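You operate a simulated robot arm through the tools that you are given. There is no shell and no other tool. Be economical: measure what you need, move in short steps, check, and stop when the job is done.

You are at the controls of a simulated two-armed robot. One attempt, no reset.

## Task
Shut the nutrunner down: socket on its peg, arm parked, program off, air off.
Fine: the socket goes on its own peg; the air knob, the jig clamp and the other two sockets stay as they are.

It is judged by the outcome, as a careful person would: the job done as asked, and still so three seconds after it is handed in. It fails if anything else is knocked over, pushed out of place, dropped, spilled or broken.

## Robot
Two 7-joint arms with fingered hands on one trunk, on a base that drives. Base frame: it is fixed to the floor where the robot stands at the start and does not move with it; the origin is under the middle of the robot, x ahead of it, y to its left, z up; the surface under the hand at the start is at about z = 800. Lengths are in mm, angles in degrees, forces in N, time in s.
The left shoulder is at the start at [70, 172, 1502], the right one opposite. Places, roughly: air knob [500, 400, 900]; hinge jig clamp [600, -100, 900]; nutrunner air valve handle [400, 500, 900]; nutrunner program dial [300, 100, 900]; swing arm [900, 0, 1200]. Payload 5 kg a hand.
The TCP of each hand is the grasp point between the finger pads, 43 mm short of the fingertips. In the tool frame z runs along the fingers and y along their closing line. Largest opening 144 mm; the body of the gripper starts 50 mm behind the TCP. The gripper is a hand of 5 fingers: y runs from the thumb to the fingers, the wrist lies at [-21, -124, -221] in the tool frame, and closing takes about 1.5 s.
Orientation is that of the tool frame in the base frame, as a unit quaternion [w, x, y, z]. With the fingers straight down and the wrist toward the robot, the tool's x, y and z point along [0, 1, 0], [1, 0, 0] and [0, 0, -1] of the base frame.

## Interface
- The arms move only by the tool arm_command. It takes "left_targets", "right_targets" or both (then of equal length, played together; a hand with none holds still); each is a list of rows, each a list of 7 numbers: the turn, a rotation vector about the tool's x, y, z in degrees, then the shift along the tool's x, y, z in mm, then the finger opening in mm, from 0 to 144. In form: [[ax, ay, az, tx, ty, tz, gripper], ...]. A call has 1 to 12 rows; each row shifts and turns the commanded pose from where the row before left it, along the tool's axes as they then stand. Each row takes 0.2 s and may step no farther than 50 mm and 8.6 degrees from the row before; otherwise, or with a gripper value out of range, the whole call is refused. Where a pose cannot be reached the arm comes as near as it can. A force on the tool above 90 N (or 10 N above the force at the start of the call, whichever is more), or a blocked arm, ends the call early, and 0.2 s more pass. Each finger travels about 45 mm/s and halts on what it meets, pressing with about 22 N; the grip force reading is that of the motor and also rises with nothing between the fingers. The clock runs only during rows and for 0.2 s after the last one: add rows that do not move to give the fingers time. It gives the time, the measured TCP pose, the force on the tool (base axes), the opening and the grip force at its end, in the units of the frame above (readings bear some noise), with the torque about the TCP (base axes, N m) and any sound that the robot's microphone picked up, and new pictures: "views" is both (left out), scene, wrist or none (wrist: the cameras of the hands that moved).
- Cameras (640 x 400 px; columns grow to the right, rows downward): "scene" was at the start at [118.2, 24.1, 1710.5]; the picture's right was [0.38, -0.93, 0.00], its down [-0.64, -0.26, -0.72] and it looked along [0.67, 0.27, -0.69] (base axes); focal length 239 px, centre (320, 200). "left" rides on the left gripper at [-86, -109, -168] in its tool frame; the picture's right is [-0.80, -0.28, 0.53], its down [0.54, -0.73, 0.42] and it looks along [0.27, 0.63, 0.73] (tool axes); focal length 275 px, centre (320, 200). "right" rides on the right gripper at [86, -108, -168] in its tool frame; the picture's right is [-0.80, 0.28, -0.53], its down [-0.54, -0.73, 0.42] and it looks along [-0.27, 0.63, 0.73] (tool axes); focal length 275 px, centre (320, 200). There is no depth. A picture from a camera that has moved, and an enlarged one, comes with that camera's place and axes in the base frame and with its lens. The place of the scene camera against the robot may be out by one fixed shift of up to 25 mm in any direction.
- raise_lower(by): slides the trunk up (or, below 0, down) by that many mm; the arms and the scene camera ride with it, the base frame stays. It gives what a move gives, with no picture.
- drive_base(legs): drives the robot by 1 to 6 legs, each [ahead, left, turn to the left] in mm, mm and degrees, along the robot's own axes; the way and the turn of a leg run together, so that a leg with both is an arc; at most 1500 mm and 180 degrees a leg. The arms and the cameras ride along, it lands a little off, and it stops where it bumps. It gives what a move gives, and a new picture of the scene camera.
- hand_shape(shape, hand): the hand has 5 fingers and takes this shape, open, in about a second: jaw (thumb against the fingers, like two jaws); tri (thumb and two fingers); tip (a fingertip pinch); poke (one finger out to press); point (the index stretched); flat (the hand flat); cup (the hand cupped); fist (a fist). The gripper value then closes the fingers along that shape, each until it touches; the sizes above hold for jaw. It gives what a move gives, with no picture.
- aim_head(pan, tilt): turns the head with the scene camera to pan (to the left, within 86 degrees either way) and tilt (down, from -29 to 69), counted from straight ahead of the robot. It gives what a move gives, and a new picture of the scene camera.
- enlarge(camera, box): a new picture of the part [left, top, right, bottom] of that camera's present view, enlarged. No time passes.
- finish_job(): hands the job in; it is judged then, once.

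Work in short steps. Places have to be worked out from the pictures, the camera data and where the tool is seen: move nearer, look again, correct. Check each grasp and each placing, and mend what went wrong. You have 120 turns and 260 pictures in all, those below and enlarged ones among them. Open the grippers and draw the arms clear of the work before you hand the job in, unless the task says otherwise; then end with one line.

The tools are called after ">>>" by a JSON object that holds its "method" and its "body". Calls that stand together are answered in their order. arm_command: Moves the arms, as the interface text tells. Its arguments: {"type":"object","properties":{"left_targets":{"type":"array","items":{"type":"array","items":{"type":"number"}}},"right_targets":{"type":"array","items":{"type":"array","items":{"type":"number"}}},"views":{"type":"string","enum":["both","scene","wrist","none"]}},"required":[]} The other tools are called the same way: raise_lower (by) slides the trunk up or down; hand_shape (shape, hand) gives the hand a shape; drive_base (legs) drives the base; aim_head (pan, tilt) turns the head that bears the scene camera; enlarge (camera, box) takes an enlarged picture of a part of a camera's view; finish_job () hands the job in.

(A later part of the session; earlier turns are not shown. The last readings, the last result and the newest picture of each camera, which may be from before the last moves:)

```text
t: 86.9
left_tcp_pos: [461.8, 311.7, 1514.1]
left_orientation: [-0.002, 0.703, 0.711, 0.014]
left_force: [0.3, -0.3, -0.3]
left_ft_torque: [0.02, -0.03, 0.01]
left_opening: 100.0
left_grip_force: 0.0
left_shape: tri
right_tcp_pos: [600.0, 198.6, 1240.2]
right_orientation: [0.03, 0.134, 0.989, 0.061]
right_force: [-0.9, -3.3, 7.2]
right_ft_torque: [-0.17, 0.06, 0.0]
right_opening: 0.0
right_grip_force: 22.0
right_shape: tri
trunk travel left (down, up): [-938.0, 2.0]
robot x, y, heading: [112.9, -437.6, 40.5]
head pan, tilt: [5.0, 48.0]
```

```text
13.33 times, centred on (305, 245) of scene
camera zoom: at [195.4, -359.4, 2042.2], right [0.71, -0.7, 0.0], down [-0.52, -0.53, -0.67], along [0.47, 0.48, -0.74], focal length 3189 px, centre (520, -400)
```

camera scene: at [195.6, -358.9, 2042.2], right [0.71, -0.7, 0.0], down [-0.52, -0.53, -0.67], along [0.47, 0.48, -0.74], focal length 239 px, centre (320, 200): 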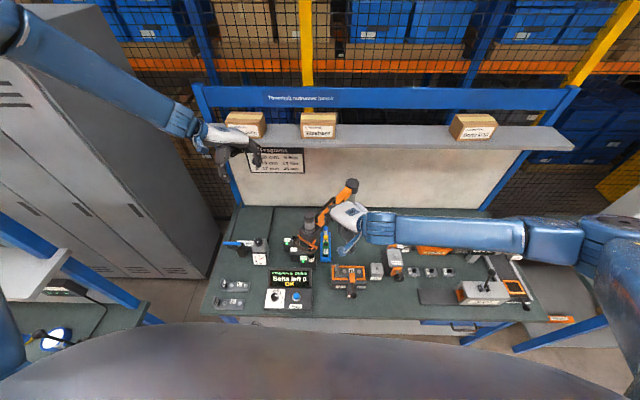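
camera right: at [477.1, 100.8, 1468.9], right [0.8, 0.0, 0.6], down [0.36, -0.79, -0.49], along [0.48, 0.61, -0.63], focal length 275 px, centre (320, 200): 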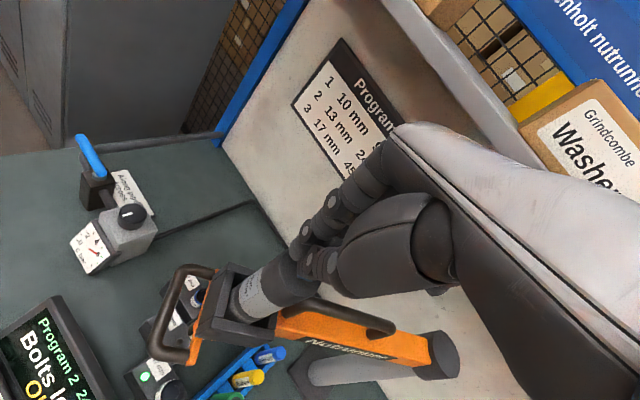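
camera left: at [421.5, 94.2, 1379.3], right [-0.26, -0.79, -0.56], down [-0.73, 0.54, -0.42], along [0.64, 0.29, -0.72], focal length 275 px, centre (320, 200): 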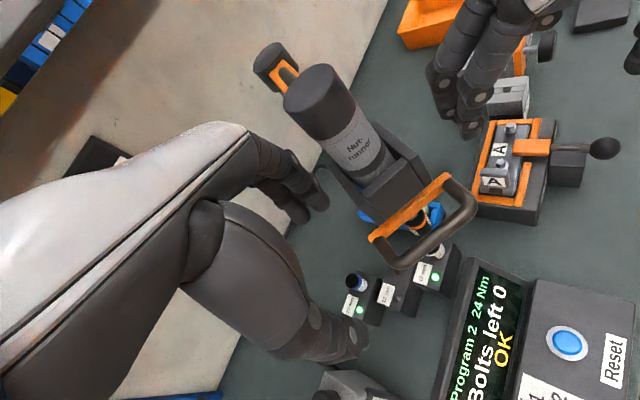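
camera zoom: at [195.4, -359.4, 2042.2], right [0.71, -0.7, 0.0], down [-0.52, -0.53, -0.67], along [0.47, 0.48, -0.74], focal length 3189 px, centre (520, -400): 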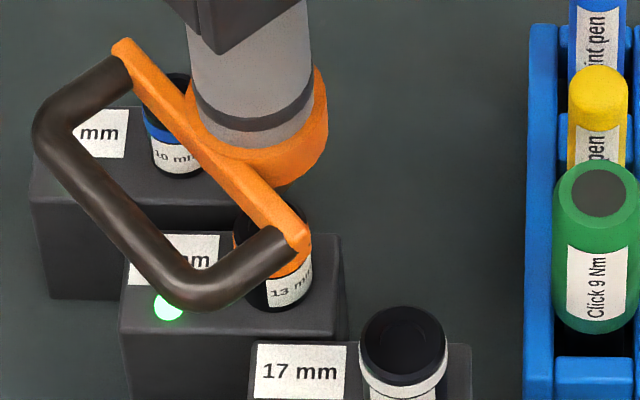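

The socket stays on its peg and the 13 mm lamp is green. I raise the hand fully so the tool returns up.

>>> {"method": "arm_command", "body": {"right_targets": [[0, 0, 0, -0.8, 2.4, -20, 0], [0, 0, 0, -0.8, 2.4, -20, 0], [0, 0, 0, -0.8, 2.4, -20, 0], [0, 0, 0, -0.8, 2.4, -20, 0], [0, 0, 0, -0.8, 2.4, -25, 0], [0, 0, 0, 0, 0, 0, 0]], "views": "wrist"}}

>>> {"method": "enlarge", "body": {"camera": "scene", "box": [270, 190, 350, 270]}}

```text
t: 88.3
left_tcp_pos: [461.7, 312.6, 1512.8]
left_orientation: [-0.001, 0.703, 0.711, 0.013]
left_force: [0.1, -0.1, 0.2]
left_ft_torque: [0.02, 0.0, -0.01]
left_opening: 100.0
left_grip_force: 0.1
left_shape: tri
right_tcp_pos: [599.0, 198.2, 1346.2]
right_orientation: [0.032, 0.135, 0.988, 0.062]
right_force: [0.0, 0.3, 0.2]
right_ft_torque: [0.0, -0.01, -0.01]
right_opening: 0.1
right_grip_force: 22.5
right_shape: tri
trunk travel left (down, up): [-938.0, 2.0]
robot x, y, heading: [110.9, -442.7, 40.7]
head pan, tilt: [5.0, 48.0]
camera right: at [475.4, 98.7, 1493.8], right [0.8, 0.0, 0.6], down [0.36, -0.79, -0.49], along [0.48, 0.61, -0.63], focal length 275 px, centre (320, 200)
```

right: 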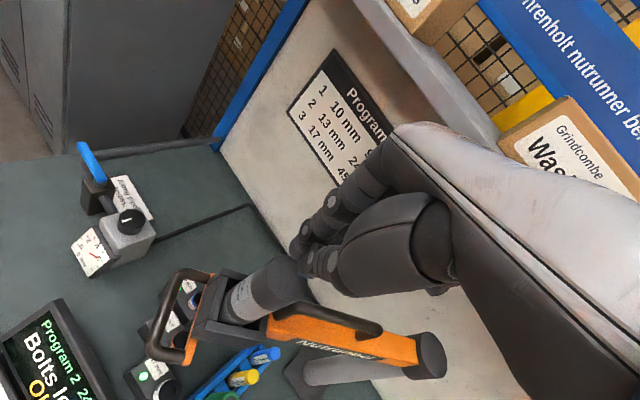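

```text
5.00 times, centred on (310, 230) of scene
camera zoom: at [195.6, -359.3, 2042.2], right [0.71, -0.7, 0.0], down [-0.52, -0.53, -0.67], along [0.47, 0.48, -0.74], focal length 1196 px, centre (370, 50)
```

zoom: 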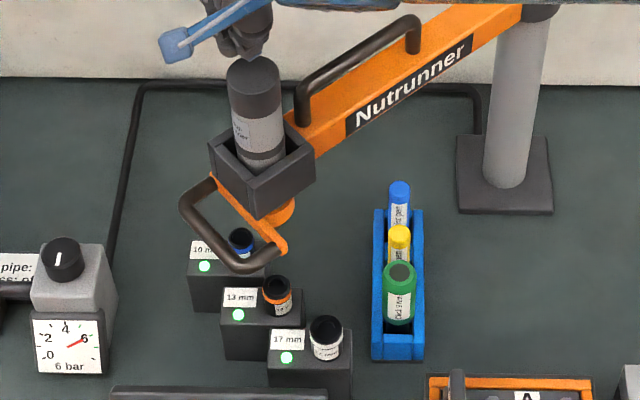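

All three sockets sit on their pegs with green lamps. I reopen the right hand and regrip the cap to swing the arm to its park.

>>> {"method": "arm_command", "body": {"right_targets": [[0, 0, 0, 0, 0, 0, 50], [0, 0, 0, 0, 0, 0, 110], [0, 0, 0, 0, 0, 0, 110], [0, 0, 0, 0, 0, 0, 110], [0, 0, 0, 0, 0, 0, 110], [0, 0, 0, 0, 0, 0, 110], [0, 0, 0, 0, 0, 0, 110], [0, 0, 0, 0, 0, 0, 110], [0, 0, 0, -2, -4, 31, 110], [0, 0, 0, -2, -4, 31, 110], [0, 0, 0, -2, -4, 31, 110]], "views": "wrist"}}

>>> {"method": "enlarge", "body": {"camera": "scene", "box": [270, 190, 350, 270]}}

```text
t: 90.7
left_tcp_pos: [463.1, 312.0, 1513.5]
left_orientation: [-0.001, 0.703, 0.711, 0.013]
left_force: [-0.4, 0.6, -0.6]
left_ft_torque: [-0.01, 0.03, -0.02]
left_opening: 100.2
left_grip_force: 0.0
left_shape: tri
right_tcp_pos: [610.8, 194.8, 1250.5]
right_orientation: [0.031, 0.134, 0.989, 0.062]
right_force: [0.9, 0.1, 0.5]
right_ft_torque: [-0.11, -0.01, 0.0]
right_opening: 109.7
right_grip_force: 0.0
right_shape: tri
trunk travel left (down, up): [-938.0, 2.0]
robot x, y, heading: [110.7, -441.8, 40.5]
head pan, tilt: [5.0, 48.0]
camera right: at [487.0, 95.6, 1397.9], right [0.8, 0.0, 0.6], down [0.36, -0.79, -0.49], along [0.48, 0.61, -0.63], focal length 275 px, centre (320, 200)
```

right: 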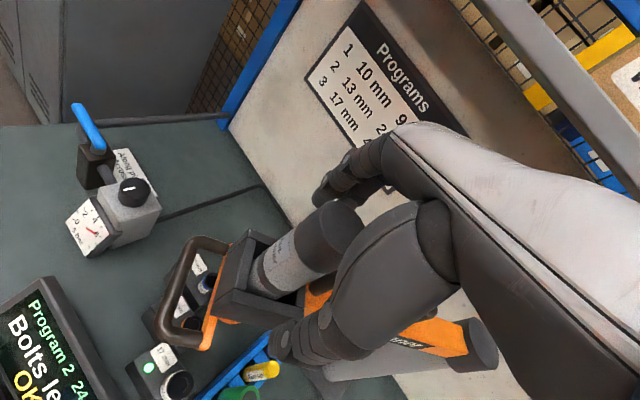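

```text
5.00 times, centred on (310, 230) of scene
camera zoom: at [196.0, -357.9, 2042.2], right [0.71, -0.7, 0.0], down [-0.52, -0.53, -0.67], along [0.47, 0.48, -0.74], focal length 1196 px, centre (370, 50)
```

zoom: 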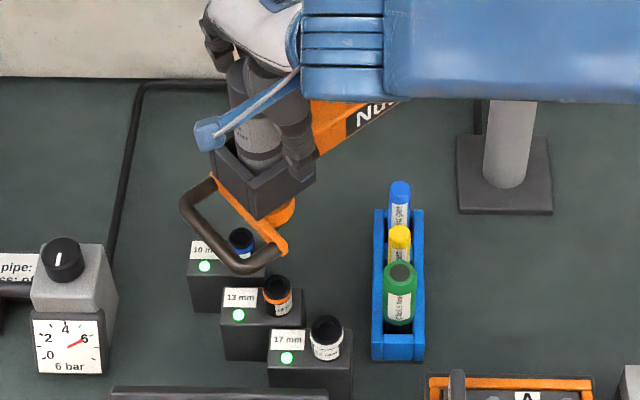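

Positioned around the cap; I close the grip.

>>> {"method": "arm_command", "body": {"right_targets": [[0, 0, 0, 0, 0, 0, 85], [0, 0, 0, 0, 0, 0, 70], [0, 0, 0, 0, 0, 0, 60], [0, 0, 0, 0, 0, 0, 50], [0, 0, 0, 0, 0, 0, 40], [0, 0, 0, 0, 0, 0, 25], [0, 0, 0, 0, 0, 0, 25], [0, 0, 0, 0, 0, 0, 25], [0, 0, 0, 0, 0, 0, 25]], "views": "none"}}

>>> {"method": "arm_command", "body": {"right_targets": [[0, 0, 0, -3.3, -14.5, -1.7, 25], [0, 0, 0, -3.3, -14.5, -1.7, 25], [0, 0, 0, -4.5, -14.2, -1.6, 25], [0, 0, 0, -4.5, -14.2, -1.6, 25], [0, 0, 0, -5.7, -13.7, -1.5, 25], [0, 0, 0, -5.7, -13.7, -1.5, 25], [0, 0, 0, -6.9, -13.2, -1.4, 25], [0, 0, 0, -6.9, -13.2, -1.4, 25], [0, 0, 0, -8, -12.5, -1.2, 25], [0, 0, 0, -8, -12.5, -1.2, 25], [0, 0, 0, -9, -11.8, -1.1, 25], [0, 0, 0, -9, -11.8, -1.1, 25]], "views": "scene"}}

```text
t: 92.7
left_tcp_pos: [463.9, 311.9, 1512.5]
left_orientation: [-0.002, 0.703, 0.711, 0.013]
left_force: [-0.3, 0.7, -0.4]
left_ft_torque: [0.02, -0.02, 0.01]
left_opening: 100.2
left_grip_force: 0.1
left_shape: tri
right_tcp_pos: [611.2, 193.2, 1250.5]
right_orientation: [0.031, 0.134, 0.989, 0.062]
right_force: [1.3, -0.6, -0.7]
right_ft_torque: [-0.03, -0.02, -0.01]
right_opening: 32.9
right_grip_force: 22.1
right_shape: tri
trunk travel left (down, up): [-938.0, 2.0]
robot x, y, heading: [111.0, -441.4, 40.4]
head pan, tilt: [5.0, 48.0]
```

```text
t: 95.3
left_tcp_pos: [464.4, 312.8, 1512.5]
left_orientation: [-0.001, 0.702, 0.712, 0.012]
left_force: [0.0, 0.3, -0.2]
left_ft_torque: [0.05, 0.0, -0.02]
left_opening: 100.3
left_grip_force: 0.2
left_shape: tri
right_tcp_pos: [641.1, 21.0, 1252.0]
right_orientation: [0.03, 0.134, 0.989, 0.061]
right_force: [9.5, 6.6, -14.6]
right_ft_torque: [0.19, -0.28, 0.32]
right_opening: 29.2
right_grip_force: 22.2
right_shape: tri
trunk travel left (down, up): [-938.0, 2.0]
robot x, y, heading: [111.9, -442.1, 40.7]
head pan, tilt: [5.0, 48.0]
camera scene: at [199.6, -357.8, 2041.9], right [0.71, -0.7, 0.0], down [-0.52, -0.53, -0.67], along [0.47, 0.48, -0.74], focal length 239 px, centre (320, 200)
```

scene: 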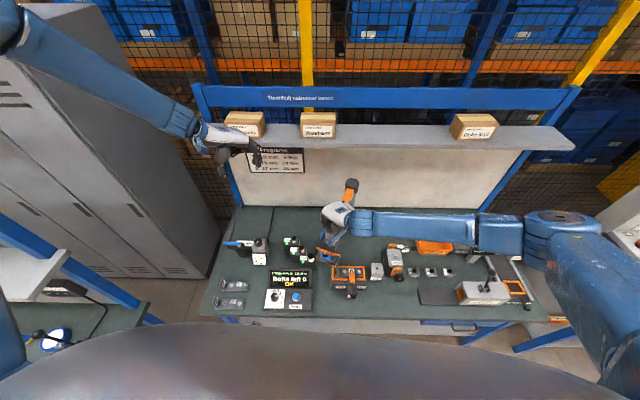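

The arm follows along the arc. I continue the next 30°.

>>> {"method": "arm_command", "body": {"right_targets": [[0, 0, 0, -10, -11, -0.9, 25], [0, 0, 0, -10, -11, -0.9, 25], [0, 0, 0, -11, -10, -0.7, 25], [0, 0, 0, -11, -10, -0.7, 25], [0, 0, 0, -11.8, -9, -0.5, 25], [0, 0, 0, -11.8, -9, -0.5, 25], [0, 0, 0, -12.5, -8, -0.4, 25], [0, 0, 0, -12.5, -8, -0.4, 25], [0, 0, 0, -13.2, -6.8, -0.3, 25], [0, 0, 0, -13.2, -6.8, -0.3, 25], [0, 0, 0, -13.8, -5.7, -0.1, 25], [0, 0, 0, -13.8, -5.7, -0.1, 25]], "views": "scene"}}

>>> {"method": "enlarge", "body": {"camera": "scene", "box": [320, 170, 460, 290]}}

```text
t: 97.9
left_tcp_pos: [464.8, 312.9, 1511.9]
left_orientation: [-0.001, 0.703, 0.711, 0.013]
left_force: [0.5, 0.7, -0.1]
left_ft_torque: [0.04, -0.01, -0.03]
left_opening: 100.2
left_grip_force: 0.0
left_shape: tri
right_tcp_pos: [752.6, -114.5, 1249.7]
right_orientation: [0.03, 0.135, 0.989, 0.061]
right_force: [4.0, 6.5, -5.7]
right_ft_torque: [0.2, -0.08, 0.02]
right_opening: 28.2
right_grip_force: 22.2
right_shape: tri
trunk travel left (down, up): [-938.0, 2.0]
robot x, y, heading: [111.6, -439.5, 40.8]
head pan, tilt: [5.0, 48.0]
camera scene: at [198.2, -357.8, 2042.0], right [0.71, -0.7, 0.0], down [-0.52, -0.53, -0.67], along [0.47, 0.48, -0.74], focal length 239 px, centre (320, 200)
```

scene: 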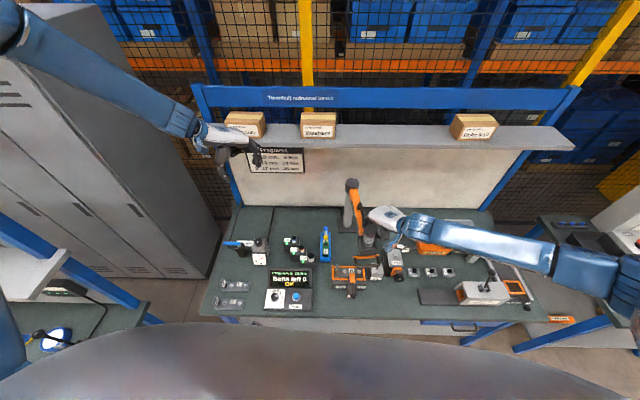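

```text
3.33 times, centred on (390, 230) of scene
camera zoom: at [198.2, -357.8, 2042.0], right [0.71, -0.7, 0.0], down [-0.52, -0.53, -0.67], along [0.47, 0.48, -0.74], focal length 797 px, centre (87, 100)
```

zoom: 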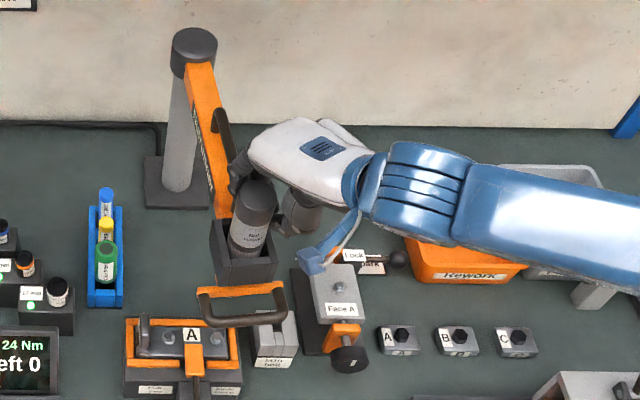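

Good. I continue the next 30° past the Face A jig; everything below is well under the loop's height.

>>> {"method": "arm_command", "body": {"right_targets": [[0, 0, 0, -14.2, -4.5, 0, 25], [0, 0, 0, -14.2, -4.5, 0, 25], [0, 0, 0, -14.5, -3.2, 0.2, 25], [0, 0, 0, -14.5, -3.2, 0.2, 25], [0, 0, 0, -14.7, -1.9, 0.4, 25], [0, 0, 0, -14.7, -1.9, 0.4, 25], [0, 0, 0, -14.9, -0.6, 0.6, 25], [0, 0, 0, -14.9, -0.6, 0.6, 25], [0, 0, 0, -14.9, 0.6, 0.7, 25], [0, 0, 0, -14.9, 0.6, 0.7, 25], [0, 0, 0, -14.7, 1.9, 0.9, 25], [0, 0, 0, -14.7, 1.9, 0.9, 25]], "views": "scene"}}

>>> {"method": "enlarge", "body": {"camera": "scene", "box": [320, 170, 460, 290]}}

```text
t: 100.5
left_tcp_pos: [463.2, 313.0, 1513.5]
left_orientation: [-0.002, 0.703, 0.711, 0.014]
left_force: [0.3, -0.6, 0.3]
left_ft_torque: [-0.03, 0.01, 0.01]
left_opening: 100.3
left_grip_force: 0.0
left_shape: tri
right_tcp_pos: [914.5, -177.0, 1251.3]
right_orientation: [0.031, 0.135, 0.989, 0.061]
right_force: [0.1, -0.1, -0.3]
right_ft_torque: [-0.04, -0.03, 0.03]
right_opening: 26.1
right_grip_force: 22.7
right_shape: tri
trunk travel left (down, up): [-938.0, 2.0]
robot x, y, heading: [107.5, -440.0, 40.3]
head pan, tilt: [5.0, 48.0]
camera scene: at [196.4, -358.2, 2042.1], right [0.71, -0.7, 0.0], down [-0.52, -0.53, -0.67], along [0.47, 0.48, -0.74], focal length 239 px, centre (320, 200)
```

scene: 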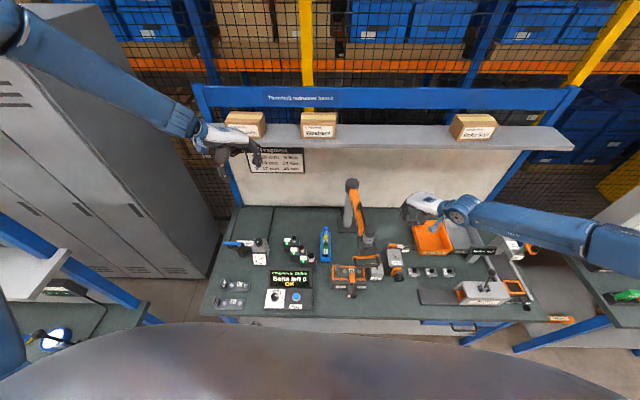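

```text
3.33 times, centred on (390, 230) of scene
camera zoom: at [196.4, -358.2, 2042.1], right [0.71, -0.7, 0.0], down [-0.52, -0.53, -0.67], along [0.47, 0.48, -0.74], focal length 797 px, centre (87, 100)
```

zoom: 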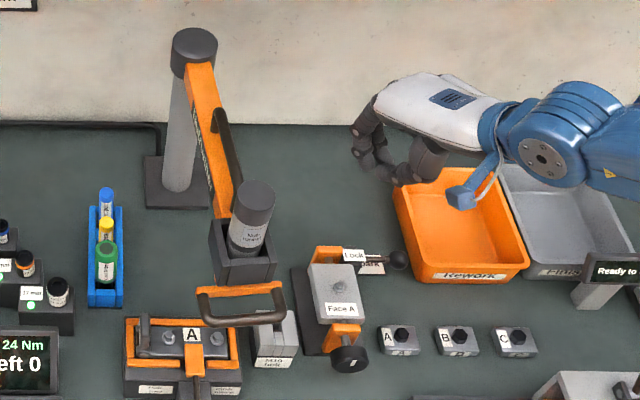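

The grip slipped off the cap at about 233°. I raise, open, and go back to regrip a little lower (z≈1238).

>>> {"method": "arm_command", "body": {"right_targets": [[0, 0, 0, 0, 0, -47, 60], [0, 0, 0, 0, 0, -47, 110], [0, 0, 0, 35, 4, 0, 110], [0, 0, 0, 35, 4, 0, 110], [0, 0, 0, 35, 4, 0, 110], [0, 0, 0, 35, 4, 0, 110], [0, 0, 0, 34, 4, 0, 110]], "views": "wrist"}}

>>> {"method": "enlarge", "body": {"camera": "scene", "box": [320, 170, 460, 290]}}

```text
t: 102.1
left_tcp_pos: [462.8, 313.3, 1512.9]
left_orientation: [0.001, 0.703, 0.712, 0.014]
left_force: [0.5, 0.0, -0.3]
left_ft_torque: [0.02, -0.01, 0.03]
left_opening: 100.3
left_grip_force: 0.1
left_shape: tri
right_tcp_pos: [743.3, -121.0, 1339.0]
right_orientation: [0.032, 0.135, 0.988, 0.062]
right_force: [0.6, -0.8, 0.0]
right_ft_torque: [-0.01, 0.01, 0.0]
right_opening: 109.7
right_grip_force: 0.0
right_shape: tri
trunk travel left (down, up): [-938.0, 2.0]
robot x, y, heading: [108.7, -442.1, 40.6]
head pan, tilt: [5.0, 48.0]
camera right: at [619.0, -220.7, 1486.2], right [0.8, 0.0, 0.6], down [0.36, -0.79, -0.49], along [0.48, 0.61, -0.63], focal length 275 px, centre (320, 200)
```

right: 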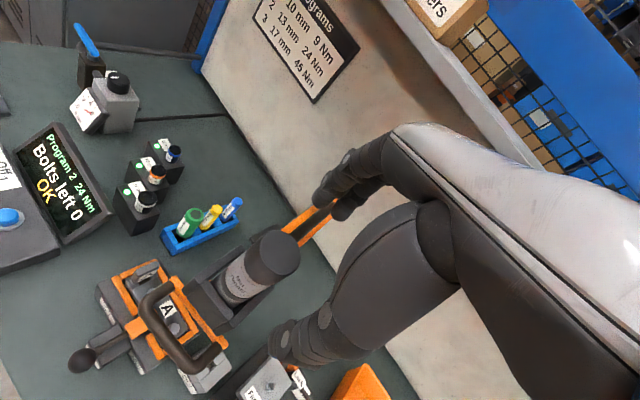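

```text
3.33 times, centred on (390, 230) of scene
camera zoom: at [194.6, -357.7, 2042.2], right [0.71, -0.7, 0.0], down [-0.52, -0.53, -0.67], along [0.47, 0.48, -0.74], focal length 797 px, centre (87, 100)
```

zoom: 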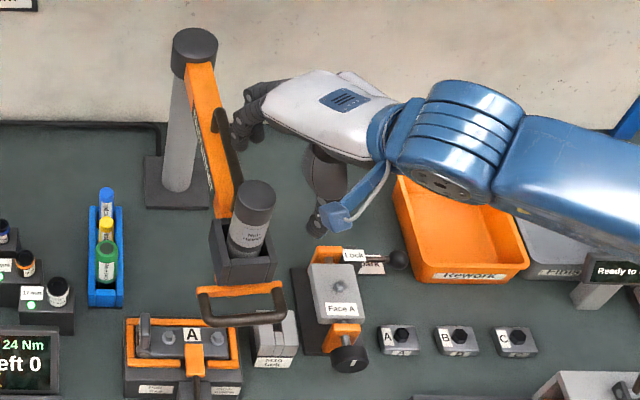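

Cap estimated at (741,-106). I descend to z≈1240 around it and close.

>>> {"method": "arm_command", "body": {"right_targets": [[0, 0, 0, 3.5, -0.3, 33, 110], [0, 0, 0, 3.5, -0.3, 33, 110], [0, 0, 0, 3.5, -0.3, 33, 110], [0, 0, 0, 0, 0, 0, 85], [0, 0, 0, 0, 0, 0, 65], [0, 0, 0, 0, 0, 0, 50], [0, 0, 0, 0, 0, 0, 40], [0, 0, 0, 0, 0, 0, 25], [0, 0, 0, 0, 0, 0, 25], [0, 0, 0, 0, 0, 0, 25], [0, 0, 0, 0, 0, 0, 25]], "views": "wrist"}}

>>> {"method": "enlarge", "body": {"camera": "scene", "box": [330, 190, 400, 250]}}

```text
t: 104.5
left_tcp_pos: [456.6, 309.1, 1516.8]
left_orientation: [0.0, 0.703, 0.711, 0.017]
left_force: [0.0, 0.5, -0.1]
left_ft_torque: [0.01, 0.0, 0.0]
left_opening: 100.1
left_grip_force: 0.1
left_shape: tri
right_tcp_pos: [743.5, -107.9, 1249.5]
right_orientation: [0.034, 0.135, 0.988, 0.067]
right_force: [0.6, -2.0, 55.9]
right_ft_torque: [3.65, -1.97, -0.07]
right_opening: 51.9
right_grip_force: 22.1
right_shape: tri
trunk travel left (down, up): [-938.0, 2.0]
robot x, y, heading: [112.7, -442.3, 40.7]
head pan, tilt: [5.0, 48.0]
camera right: at [617.8, -209.1, 1393.9], right [0.79, -0.01, 0.61], down [0.37, -0.79, -0.5], along [0.48, 0.62, -0.62], focal length 275 px, centre (320, 200)
```

right: 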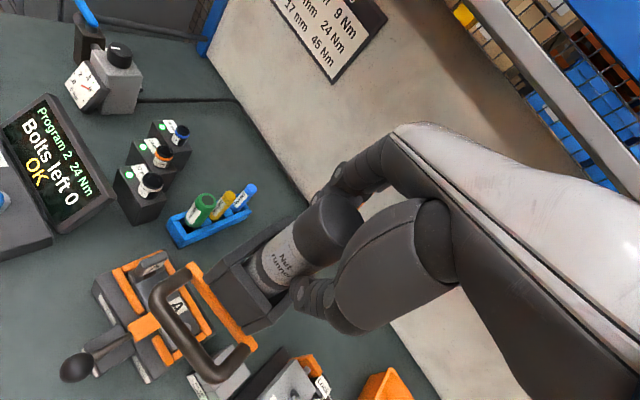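

```text
6.67 times, centred on (365, 220) of scene
camera zoom: at [187.8, -363.7, 2042.9], right [0.71, -0.7, 0.0], down [-0.52, -0.53, -0.67], along [0.47, 0.48, -0.74], focal length 1595 px, centre (20, 67)
```

zoom: 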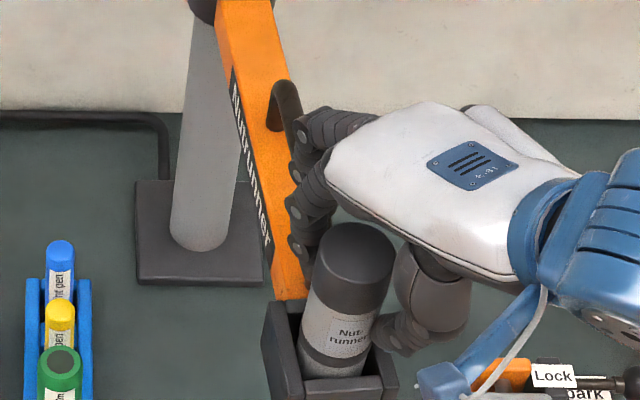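

The far fingers landed on the beam's handle. I'll push instead: raise, close into a beak and place it on the left of the beam.

>>> {"method": "arm_command", "body": {"right_targets": [[0, 0, 0, 0, 0, -15, 70], [0, 0, 0, 0, 0, -40, 100], [0, 0, 0, 0, 0, -45, 100], [0, 0, 0, 12, 32, 4, 60], [0, 0, 0, 12, 32, 4, 0], [0, 0, 0, 12, 32, 4, 0], [0, 0, 0, 0, 0, 0, 0], [0, 0, 0, 0, 0, 0, 0], [0, 0, 0, 0, 0, 0, 0]], "views": "wrist"}}

>>> {"method": "enlarge", "body": {"camera": "scene", "box": [320, 170, 440, 270]}}

```text
t: 106.5
left_tcp_pos: [463.2, 314.1, 1512.5]
left_orientation: [-0.001, 0.703, 0.711, 0.013]
left_force: [-0.2, 0.3, -1.0]
left_ft_torque: [-0.04, 0.04, -0.03]
left_opening: 100.1
left_grip_force: 0.0
left_shape: tri
right_tcp_pos: [730.6, -17.0, 1340.7]
right_orientation: [0.031, 0.135, 0.989, 0.06]
right_force: [-0.2, 0.4, 0.2]
right_ft_torque: [0.01, 0.0, -0.01]
right_opening: 0.1
right_grip_force: 12.2
right_shape: tri
trunk travel left (down, up): [-938.0, 2.0]
robot x, y, heading: [113.5, -439.7, 40.5]
head pan, tilt: [5.0, 48.0]
camera right: at [607.6, -115.1, 1487.0], right [0.8, 0.0, 0.6], down [0.36, -0.79, -0.49], along [0.48, 0.61, -0.63], focal length 275 px, centre (320, 200)
```

right: 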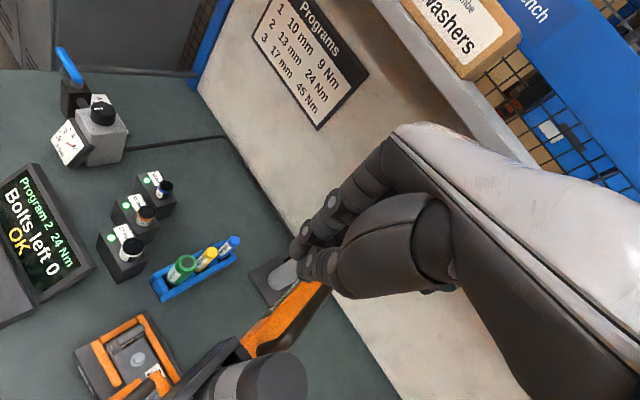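

```text
4.00 times, centred on (380, 220) of scene
camera zoom: at [197.0, -356.6, 2042.0], right [0.71, -0.7, 0.0], down [-0.52, -0.53, -0.67], along [0.47, 0.48, -0.74], focal length 957 px, centre (80, 120)
```

zoom: 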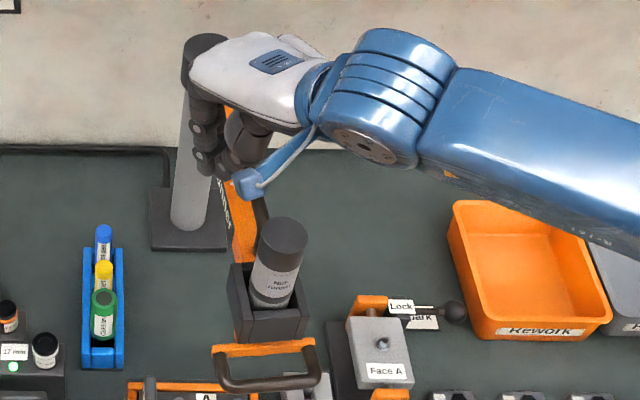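

The beak is to the left of the beam with about 60 mm gap. I descend so the tip reaches handle height, then look.

>>> {"method": "arm_command", "body": {"right_targets": [[0, 0, 0, 1.5, -4, 35, 0], [0, 0, 0, 1.5, -4, 35, 0], [0, 0, 0, 1.5, -4, 35, 0]], "views": "wrist"}}

>>> {"method": "enlarge", "body": {"camera": "scene", "box": [320, 170, 440, 270]}}

```text
t: 107.3
left_tcp_pos: [463.7, 314.3, 1512.2]
left_orientation: [-0.001, 0.703, 0.711, 0.013]
left_force: [0.3, 0.3, -0.6]
left_ft_torque: [-0.04, 0.04, -0.03]
left_opening: 100.3
left_grip_force: 0.0
left_shape: tri
right_tcp_pos: [730.9, -10.9, 1234.1]
right_orientation: [0.031, 0.135, 0.989, 0.062]
right_force: [0.3, 0.1, 1.3]
right_ft_torque: [-0.04, 0.02, 0.0]
right_opening: 0.1
right_grip_force: 22.0
right_shape: tri
trunk travel left (down, up): [-938.0, 2.0]
robot x, y, heading: [111.8, -441.7, 40.7]
head pan, tilt: [5.0, 48.0]
camera right: at [606.5, -109.8, 1381.0], right [0.8, 0.0, 0.6], down [0.36, -0.79, -0.49], along [0.48, 0.61, -0.63], focal length 275 px, centre (320, 200)
```

right: 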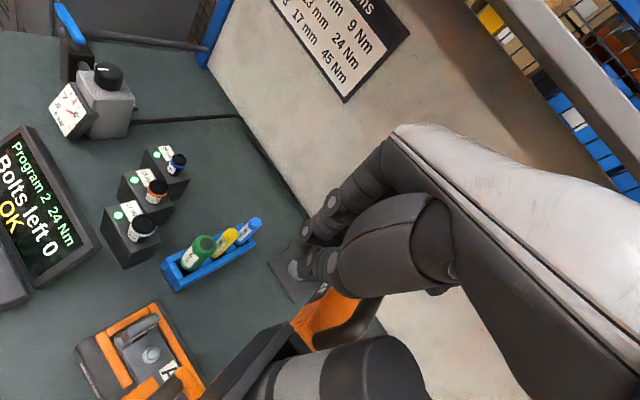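

```text
4.00 times, centred on (380, 220) of scene
camera zoom: at [196.8, -356.7, 2042.1], right [0.71, -0.7, 0.0], down [-0.52, -0.53, -0.67], along [0.47, 0.48, -0.74], focal length 957 px, centre (80, 120)
```

zoom: 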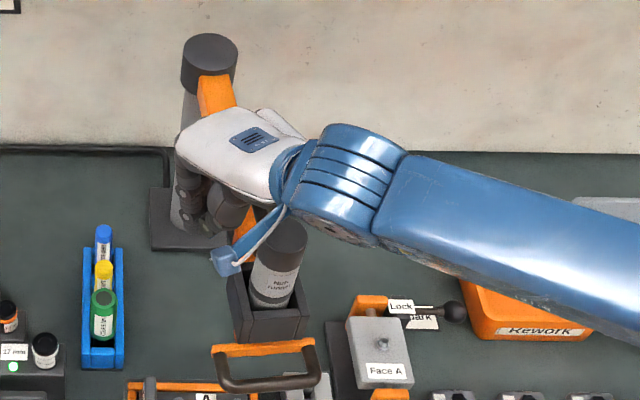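

I push the beam slowly to the right along the arc, first 20° of hand travel.

>>> {"method": "arm_command", "body": {"right_targets": [[0, 0, 0, -9.7, -6.8, -0.5, 0], [0, 0, 0, -9.7, -6.8, -0.5, 0], [0, 0, 0, -10.3, -6, -0.3, 0], [0, 0, 0, -10.3, -6, -0.3, 0], [0, 0, 0, -10.8, -5, -0.2, 0], [0, 0, 0, -10.8, -5, -0.2, 0], [0, 0, 0, -11.2, -4, 0, 0], [0, 0, 0, -11.2, -4, 0, 0]], "views": "wrist"}}

>>> {"method": "enlarge", "body": {"camera": "scene", "box": [320, 170, 440, 270]}}

```text
t: 109.1
left_tcp_pos: [464.1, 311.9, 1513.5]
left_orientation: [-0.002, 0.703, 0.711, 0.013]
left_force: [-0.2, -0.9, -0.1]
left_ft_torque: [0.02, -0.01, 0.02]
left_opening: 100.4
left_grip_force: 0.1
left_shape: tri
right_tcp_pos: [797.7, -79.9, 1233.0]
right_orientation: [0.031, 0.134, 0.989, 0.062]
right_force: [-0.2, -0.3, 0.8]
right_ft_torque: [0.0, -0.03, 0.01]
right_opening: 0.0
right_grip_force: 22.0
right_shape: tri
trunk travel left (down, up): [-938.0, 2.0]
robot x, y, heading: [112.3, -443.4, 40.5]
head pan, tilt: [5.0, 48.0]
camera right: at [673.3, -179.4, 1379.4], right [0.8, 0.0, 0.6], down [0.36, -0.79, -0.49], along [0.48, 0.61, -0.63], focal length 275 px, centre (320, 200)
```

right: 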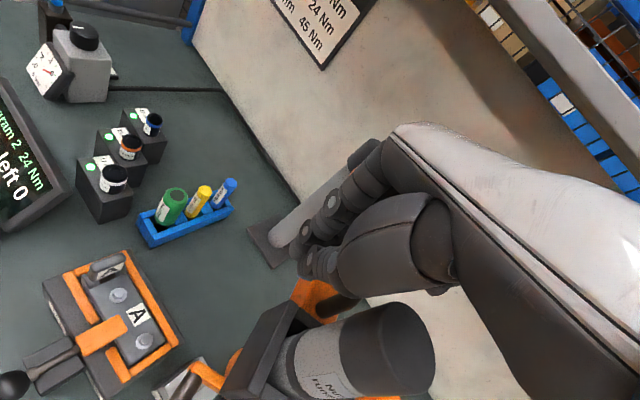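

```text
4.00 times, centred on (380, 220) of scene
camera zoom: at [195.8, -359.1, 2042.2], right [0.71, -0.7, 0.0], down [-0.52, -0.53, -0.67], along [0.47, 0.48, -0.74], focal length 957 px, centre (80, 120)
```

zoom: 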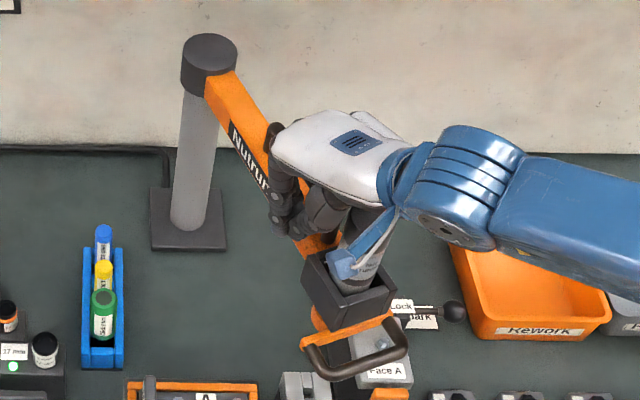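

It works: the arm is now near 247°. I continue 20° more.

>>> {"method": "arm_command", "body": {"right_targets": [[0, 0, 0, -11.5, -3, 0.1, 0], [0, 0, 0, -11.5, -3, 0.1, 0], [0, 0, 0, -11.7, -2, 0.3, 0], [0, 0, 0, -11.7, -2, 0.3, 0], [0, 0, 0, -11.8, -1, 0.4, 0], [0, 0, 0, -11.8, -1, 0.4, 0], [0, 0, 0, -11.9, 0, 0.5, 0], [0, 0, 0, -11.9, 0, 0.5, 0]], "views": "none"}}

>>> {"method": "enlarge", "body": {"camera": "scene", "box": [340, 170, 460, 270]}}

>>> {"method": "enlarge", "body": {"camera": "right", "box": [0, 0, 640, 400]}}

```text
t: 110.9
left_tcp_pos: [463.6, 312.8, 1513.8]
left_orientation: [-0.001, 0.703, 0.711, 0.012]
left_force: [-0.2, 0.2, 0.2]
left_ft_torque: [0.01, -0.01, -0.01]
left_opening: 100.3
left_grip_force: 0.0
left_shape: tri
right_tcp_pos: [887.4, -119.4, 1233.2]
right_orientation: [0.031, 0.134, 0.989, 0.061]
right_force: [0.2, -0.3, -0.7]
right_ft_torque: [0.05, -0.01, -0.02]
right_opening: 0.0
right_grip_force: 21.8
right_shape: tri
trunk travel left (down, up): [-938.0, 2.0]
robot x, y, heading: [110.2, -445.4, 40.7]
head pan, tilt: [5.0, 48.0]
```

```text
4.00 times, centred on (400, 220) of scene
camera zoom: at [196.8, -359.2, 2042.2], right [0.71, -0.7, 0.0], down [-0.52, -0.53, -0.67], along [0.47, 0.48, -0.74], focal length 957 px, centre (0, 120)
```

zoom: 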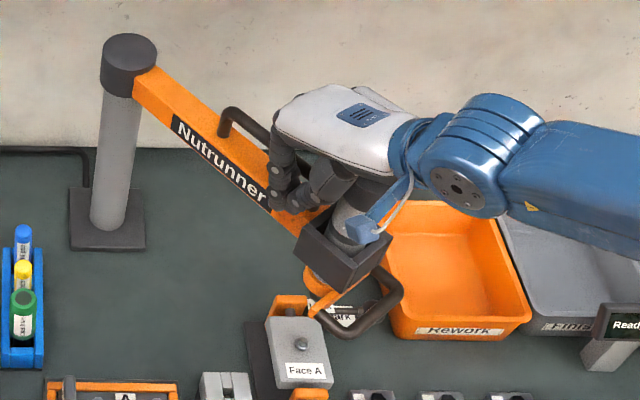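

```text
1.00 times, centred on (320, 200) of right (not enlarged: the box is as wide or as high as the picture)
camera zoom: at [762.4, -218.4, 1380.0], right [0.8, 0.0, 0.6], down [0.36, -0.79, -0.49], along [0.48, 0.61, -0.63], focal length 275 px, centre (320, 200)
```

zoom: 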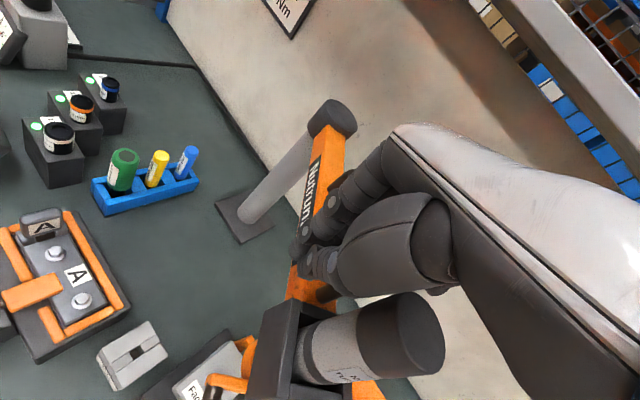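

The arm is near 268° and the label is ahead of it. I push another 15° and look.

>>> {"method": "arm_command", "body": {"right_targets": [[0, 0, 0, -11.8, 1, 0.6, 0], [0, 0, 0, -11.8, 1, 0.6, 0], [0, 0, 0, -11.7, 2, 0.8, 0], [0, 0, 0, -11.7, 2, 0.8, 0], [0, 0, 0, -11.4, 3.1, 0.9, 0], [0, 0, 0, -11.4, 3.1, 0.9, 0]], "views": "none"}}

>>> {"method": "aim_head", "body": {"pan": -10, "tilt": 48}}

>>> {"method": "enlarge", "body": {"camera": "scene", "box": [280, 160, 400, 270]}}

```text
t: 112.3
left_tcp_pos: [463.3, 315.4, 1511.5]
left_orientation: [0.0, 0.703, 0.711, 0.013]
left_force: [0.5, 0.4, -0.4]
left_ft_torque: [-0.08, 0.02, -0.03]
left_opening: 100.1
left_grip_force: 0.0
left_shape: tri
right_tcp_pos: [952.9, -122.7, 1231.8]
right_orientation: [0.032, 0.135, 0.989, 0.059]
right_force: [-1.6, -0.8, -1.6]
right_ft_torque: [0.13, -0.02, -0.02]
right_opening: 0.1
right_grip_force: 21.9
right_shape: tri
trunk travel left (down, up): [-938.0, 2.0]
robot x, y, heading: [110.3, -441.5, 40.4]
head pan, tilt: [5.0, 48.0]
```

```text
t: 113.0
left_tcp_pos: [462.3, 312.6, 1512.2]
left_orientation: [0.0, 0.703, 0.711, 0.013]
left_force: [-0.1, 1.3, -0.4]
left_ft_torque: [-0.04, -0.03, 0.02]
left_opening: 100.1
left_grip_force: 0.1
left_shape: tri
right_tcp_pos: [952.7, -122.1, 1232.7]
right_orientation: [0.031, 0.135, 0.988, 0.062]
right_force: [0.0, 0.3, -0.8]
right_ft_torque: [-0.01, -0.01, -0.01]
right_opening: 0.0
right_grip_force: 21.9
right_shape: tri
trunk travel left (down, up): [-938.0, 2.0]
robot x, y, heading: [113.2, -444.6, 40.9]
head pan, tilt: [-10.0, 48.0]
camera scene: at [208.2, -373.0, 2042.1], right [0.51, -0.86, 0.0], down [-0.64, -0.38, -0.67], along [0.58, 0.34, -0.74], focal length 239 px, centre (320, 200)
```

scene: 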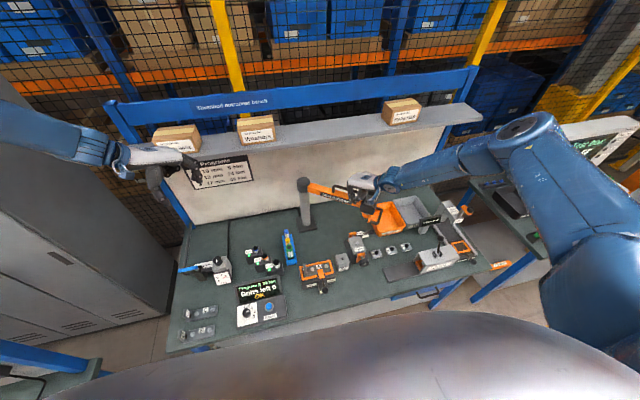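

```text
3.64 times, centred on (340, 215) of scene
camera zoom: at [208.2, -373.0, 2042.1], right [0.51, -0.86, 0.0], down [-0.64, -0.38, -0.67], along [0.58, 0.34, -0.74], focal length 870 px, centre (247, 146)
```

zoom: 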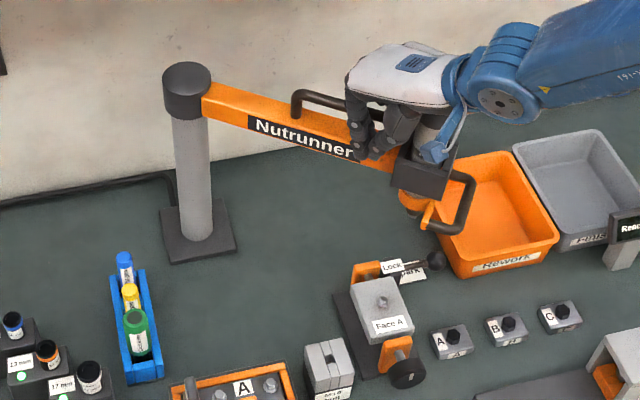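

The arm is at about 280°; the label direction is about 289–290°. I push roughly 8° more, slowly.

>>> {"method": "arm_command", "body": {"right_targets": [[0, 0, 0, -7.5, 2.7, 0.7, 0], [0, 0, 0, -7.5, 2.7, 0.7, 0], [0, 0, 0, -7.5, 2.8, 0.7, 0], [0, 0, 0, -7.5, 2.8, 0.7, 0], [0, 0, 0, -6, 2.5, 0.6, 0], [0, 0, 0, 0, 0, 0, 0]], "views": "none"}}

>>> {"method": "enlarge", "body": {"camera": "scene", "box": [300, 170, 400, 250]}}

>>> {"method": "enlarge", "body": {"camera": "right", "box": [0, 0, 640, 400]}}

```text
t: 114.4
left_tcp_pos: [463.2, 313.4, 1513.9]
left_orientation: [-0.001, 0.703, 0.711, 0.013]
left_force: [0.4, 0.3, 0.1]
left_ft_torque: [-0.04, 0.03, -0.01]
left_opening: 100.3
left_grip_force: 0.1
left_shape: tri
right_tcp_pos: [993.2, -120.5, 1233.8]
right_orientation: [0.031, 0.134, 0.989, 0.061]
right_force: [-1.0, -0.3, -0.5]
right_ft_torque: [-0.03, -0.02, 0.0]
right_opening: 0.2
right_grip_force: 21.9
right_shape: tri
trunk travel left (down, up): [-938.0, 2.0]
robot x, y, heading: [112.4, -446.0, 40.5]
head pan, tilt: [-10.0, 48.0]
```

```text
5.00 times, centred on (350, 210) of scene
camera zoom: at [208.3, -374.5, 2042.2], right [0.51, -0.86, 0.0], down [-0.64, -0.38, -0.67], along [0.58, 0.34, -0.74], focal length 1196 px, centre (170, 150)
```

zoom: 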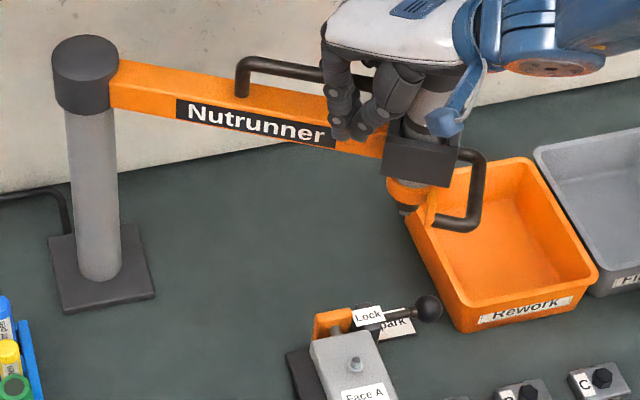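

```text
1.00 times, centred on (320, 200) of right (not enlarged: the box is as wide or as high as the picture)
camera zoom: at [869.8, -218.9, 1380.3], right [0.8, 0.0, 0.6], down [0.36, -0.79, -0.49], along [0.48, 0.61, -0.63], focal length 275 px, centre (320, 200)
```

zoom: 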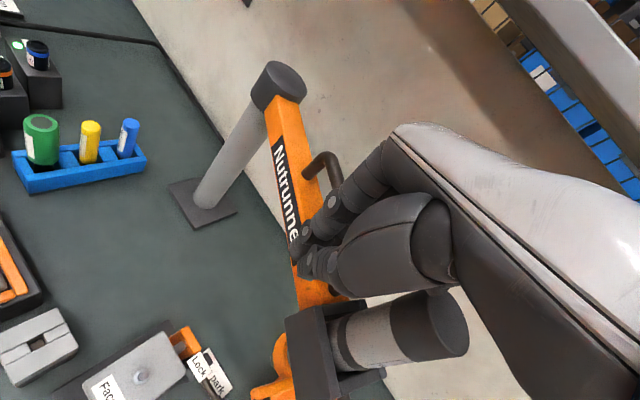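

The arm now points at about 288–289°, roughly over the "Arm park" label. I back the beak off, raise it and look properly.

>>> {"method": "arm_command", "body": {"right_targets": [[0, 0, 0, 12, -3, 0, 0], [0, 0, 0, 15, -3, 0, 0], [0, 0, 0, 20, -3, 0, 0], [0, 0, 0, 0, 3, -40, 0], [0, 0, 0, 0, 3, -40, 0], [0, 0, 0, 0, 3, -40, 0], [0, 0, 0, 30, 0, 0, 0], [0, 0, 0, 40, 0, 0, 0], [0, 0, 0, 40, 0, 0, 0]], "views": "wrist"}}

>>> {"method": "enlarge", "body": {"camera": "scene", "box": [300, 160, 400, 240]}}

```text
t: 116.4
left_tcp_pos: [463.0, 311.9, 1514.7]
left_orientation: [-0.001, 0.703, 0.711, 0.014]
left_force: [-0.2, 0.3, -0.3]
left_ft_torque: [0.0, -0.02, 0.01]
left_opening: 100.2
left_grip_force: 0.1
left_shape: tri
right_tcp_pos: [834.5, -93.0, 1349.1]
right_orientation: [0.032, 0.135, 0.988, 0.061]
right_force: [1.0, -0.8, 0.6]
right_ft_torque: [0.02, 0.02, 0.0]
right_opening: 0.0
right_grip_force: 21.8
right_shape: tri
trunk travel left (down, up): [-938.0, 2.0]
robot x, y, heading: [107.6, -443.4, 40.8]
head pan, tilt: [-10.0, 48.0]
camera right: at [709.8, -192.6, 1495.8], right [0.8, -0.01, 0.6], down [0.36, -0.79, -0.49], along [0.48, 0.61, -0.63], focal length 275 px, centre (320, 200)
```

right: 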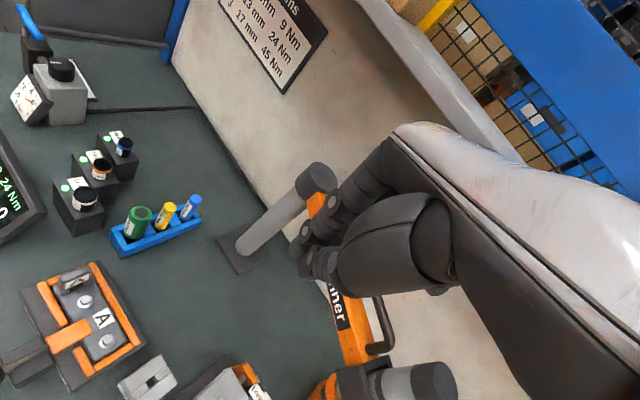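

```text
5.00 times, centred on (350, 200) of scene
camera zoom: at [206.7, -375.3, 2042.4], right [0.51, -0.86, 0.0], down [-0.64, -0.38, -0.67], along [0.58, 0.34, -0.74], focal length 1196 px, centre (170, 200)
```

zoom: 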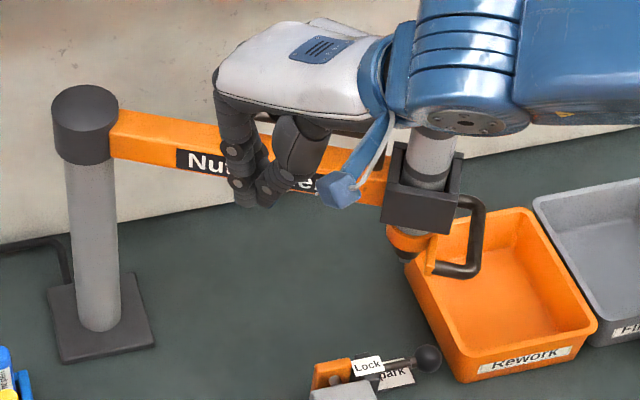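

The spindle looks to be about over, or slightly beyond, the label. I move the right hand toward me so its camera sees the label and spindle from another side.

>>> {"method": "arm_command", "body": {"right_targets": [[0, 0, 0, -9, -36, 0, 0], [0, 0, 0, -9, -36, 0, 0], [0, 0, 0, -9, -36, 0, 0], [0, 0, 0, -9, -36, 0, 0]], "views": "wrist"}}

>>> {"method": "enlarge", "body": {"camera": "right", "box": [200, 240, 440, 400]}}

>>> {"method": "enlarge", "body": {"camera": "scene", "box": [340, 190, 400, 250]}}

```text
t: 117.4
left_tcp_pos: [460.6, 312.7, 1514.6]
left_orientation: [-0.001, 0.702, 0.712, 0.014]
left_force: [-1.4, -0.3, -0.6]
left_ft_torque: [0.0, 0.01, 0.04]
left_opening: 100.2
left_grip_force: 0.1
left_shape: tri
right_tcp_pos: [832.0, -239.9, 1333.7]
right_orientation: [0.031, 0.133, 0.989, 0.063]
right_force: [-1.0, 0.7, 0.6]
right_ft_torque: [-0.06, -0.03, 0.0]
right_opening: 0.0
right_grip_force: 22.5
right_shape: tri
trunk travel left (down, up): [-938.0, 2.0]
robot x, y, heading: [109.7, -440.2, 40.7]
head pan, tilt: [-10.0, 48.0]
camera right: at [707.4, -340.2, 1479.5], right [0.8, 0.0, 0.6], down [0.37, -0.79, -0.49], along [0.48, 0.61, -0.63], focal length 275 px, centre (320, 200)
```

right: 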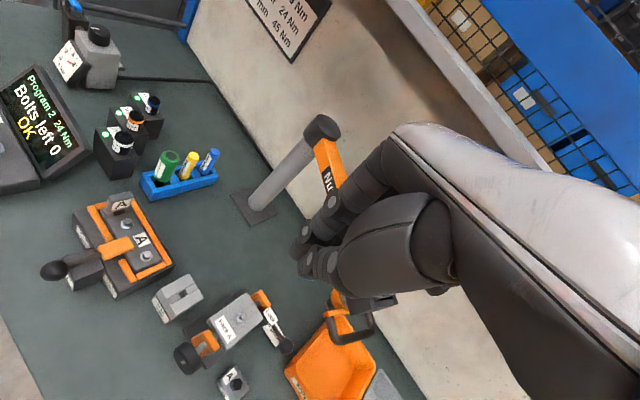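

```text
2.50 times, centred on (320, 320) of right
camera zoom: at [707.4, -340.2, 1479.5], right [0.8, 0.0, 0.6], down [0.37, -0.79, -0.49], along [0.48, 0.61, -0.63], focal length 688 px, centre (320, -100)
```

zoom: 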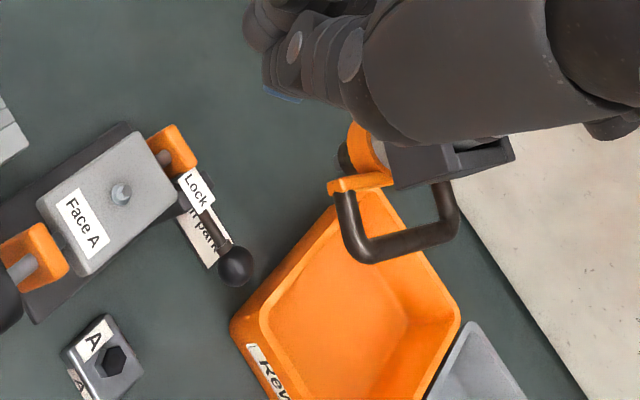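

```text
6.67 times, centred on (370, 220) of scene
camera zoom: at [207.4, -376.1, 2042.3], right [0.51, -0.86, 0.0], down [-0.64, -0.38, -0.67], along [0.58, 0.34, -0.74], focal length 1595 px, centre (-13, 67)
```

zoom: 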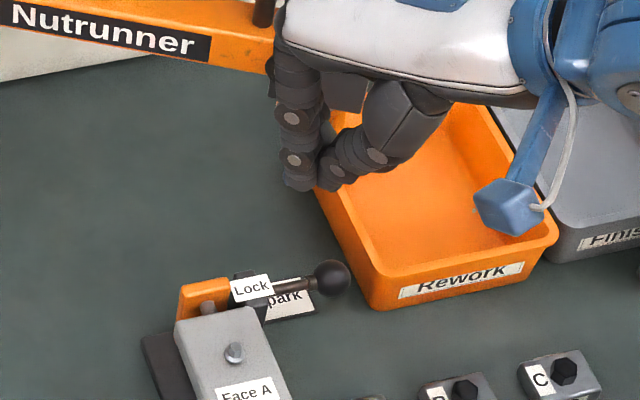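

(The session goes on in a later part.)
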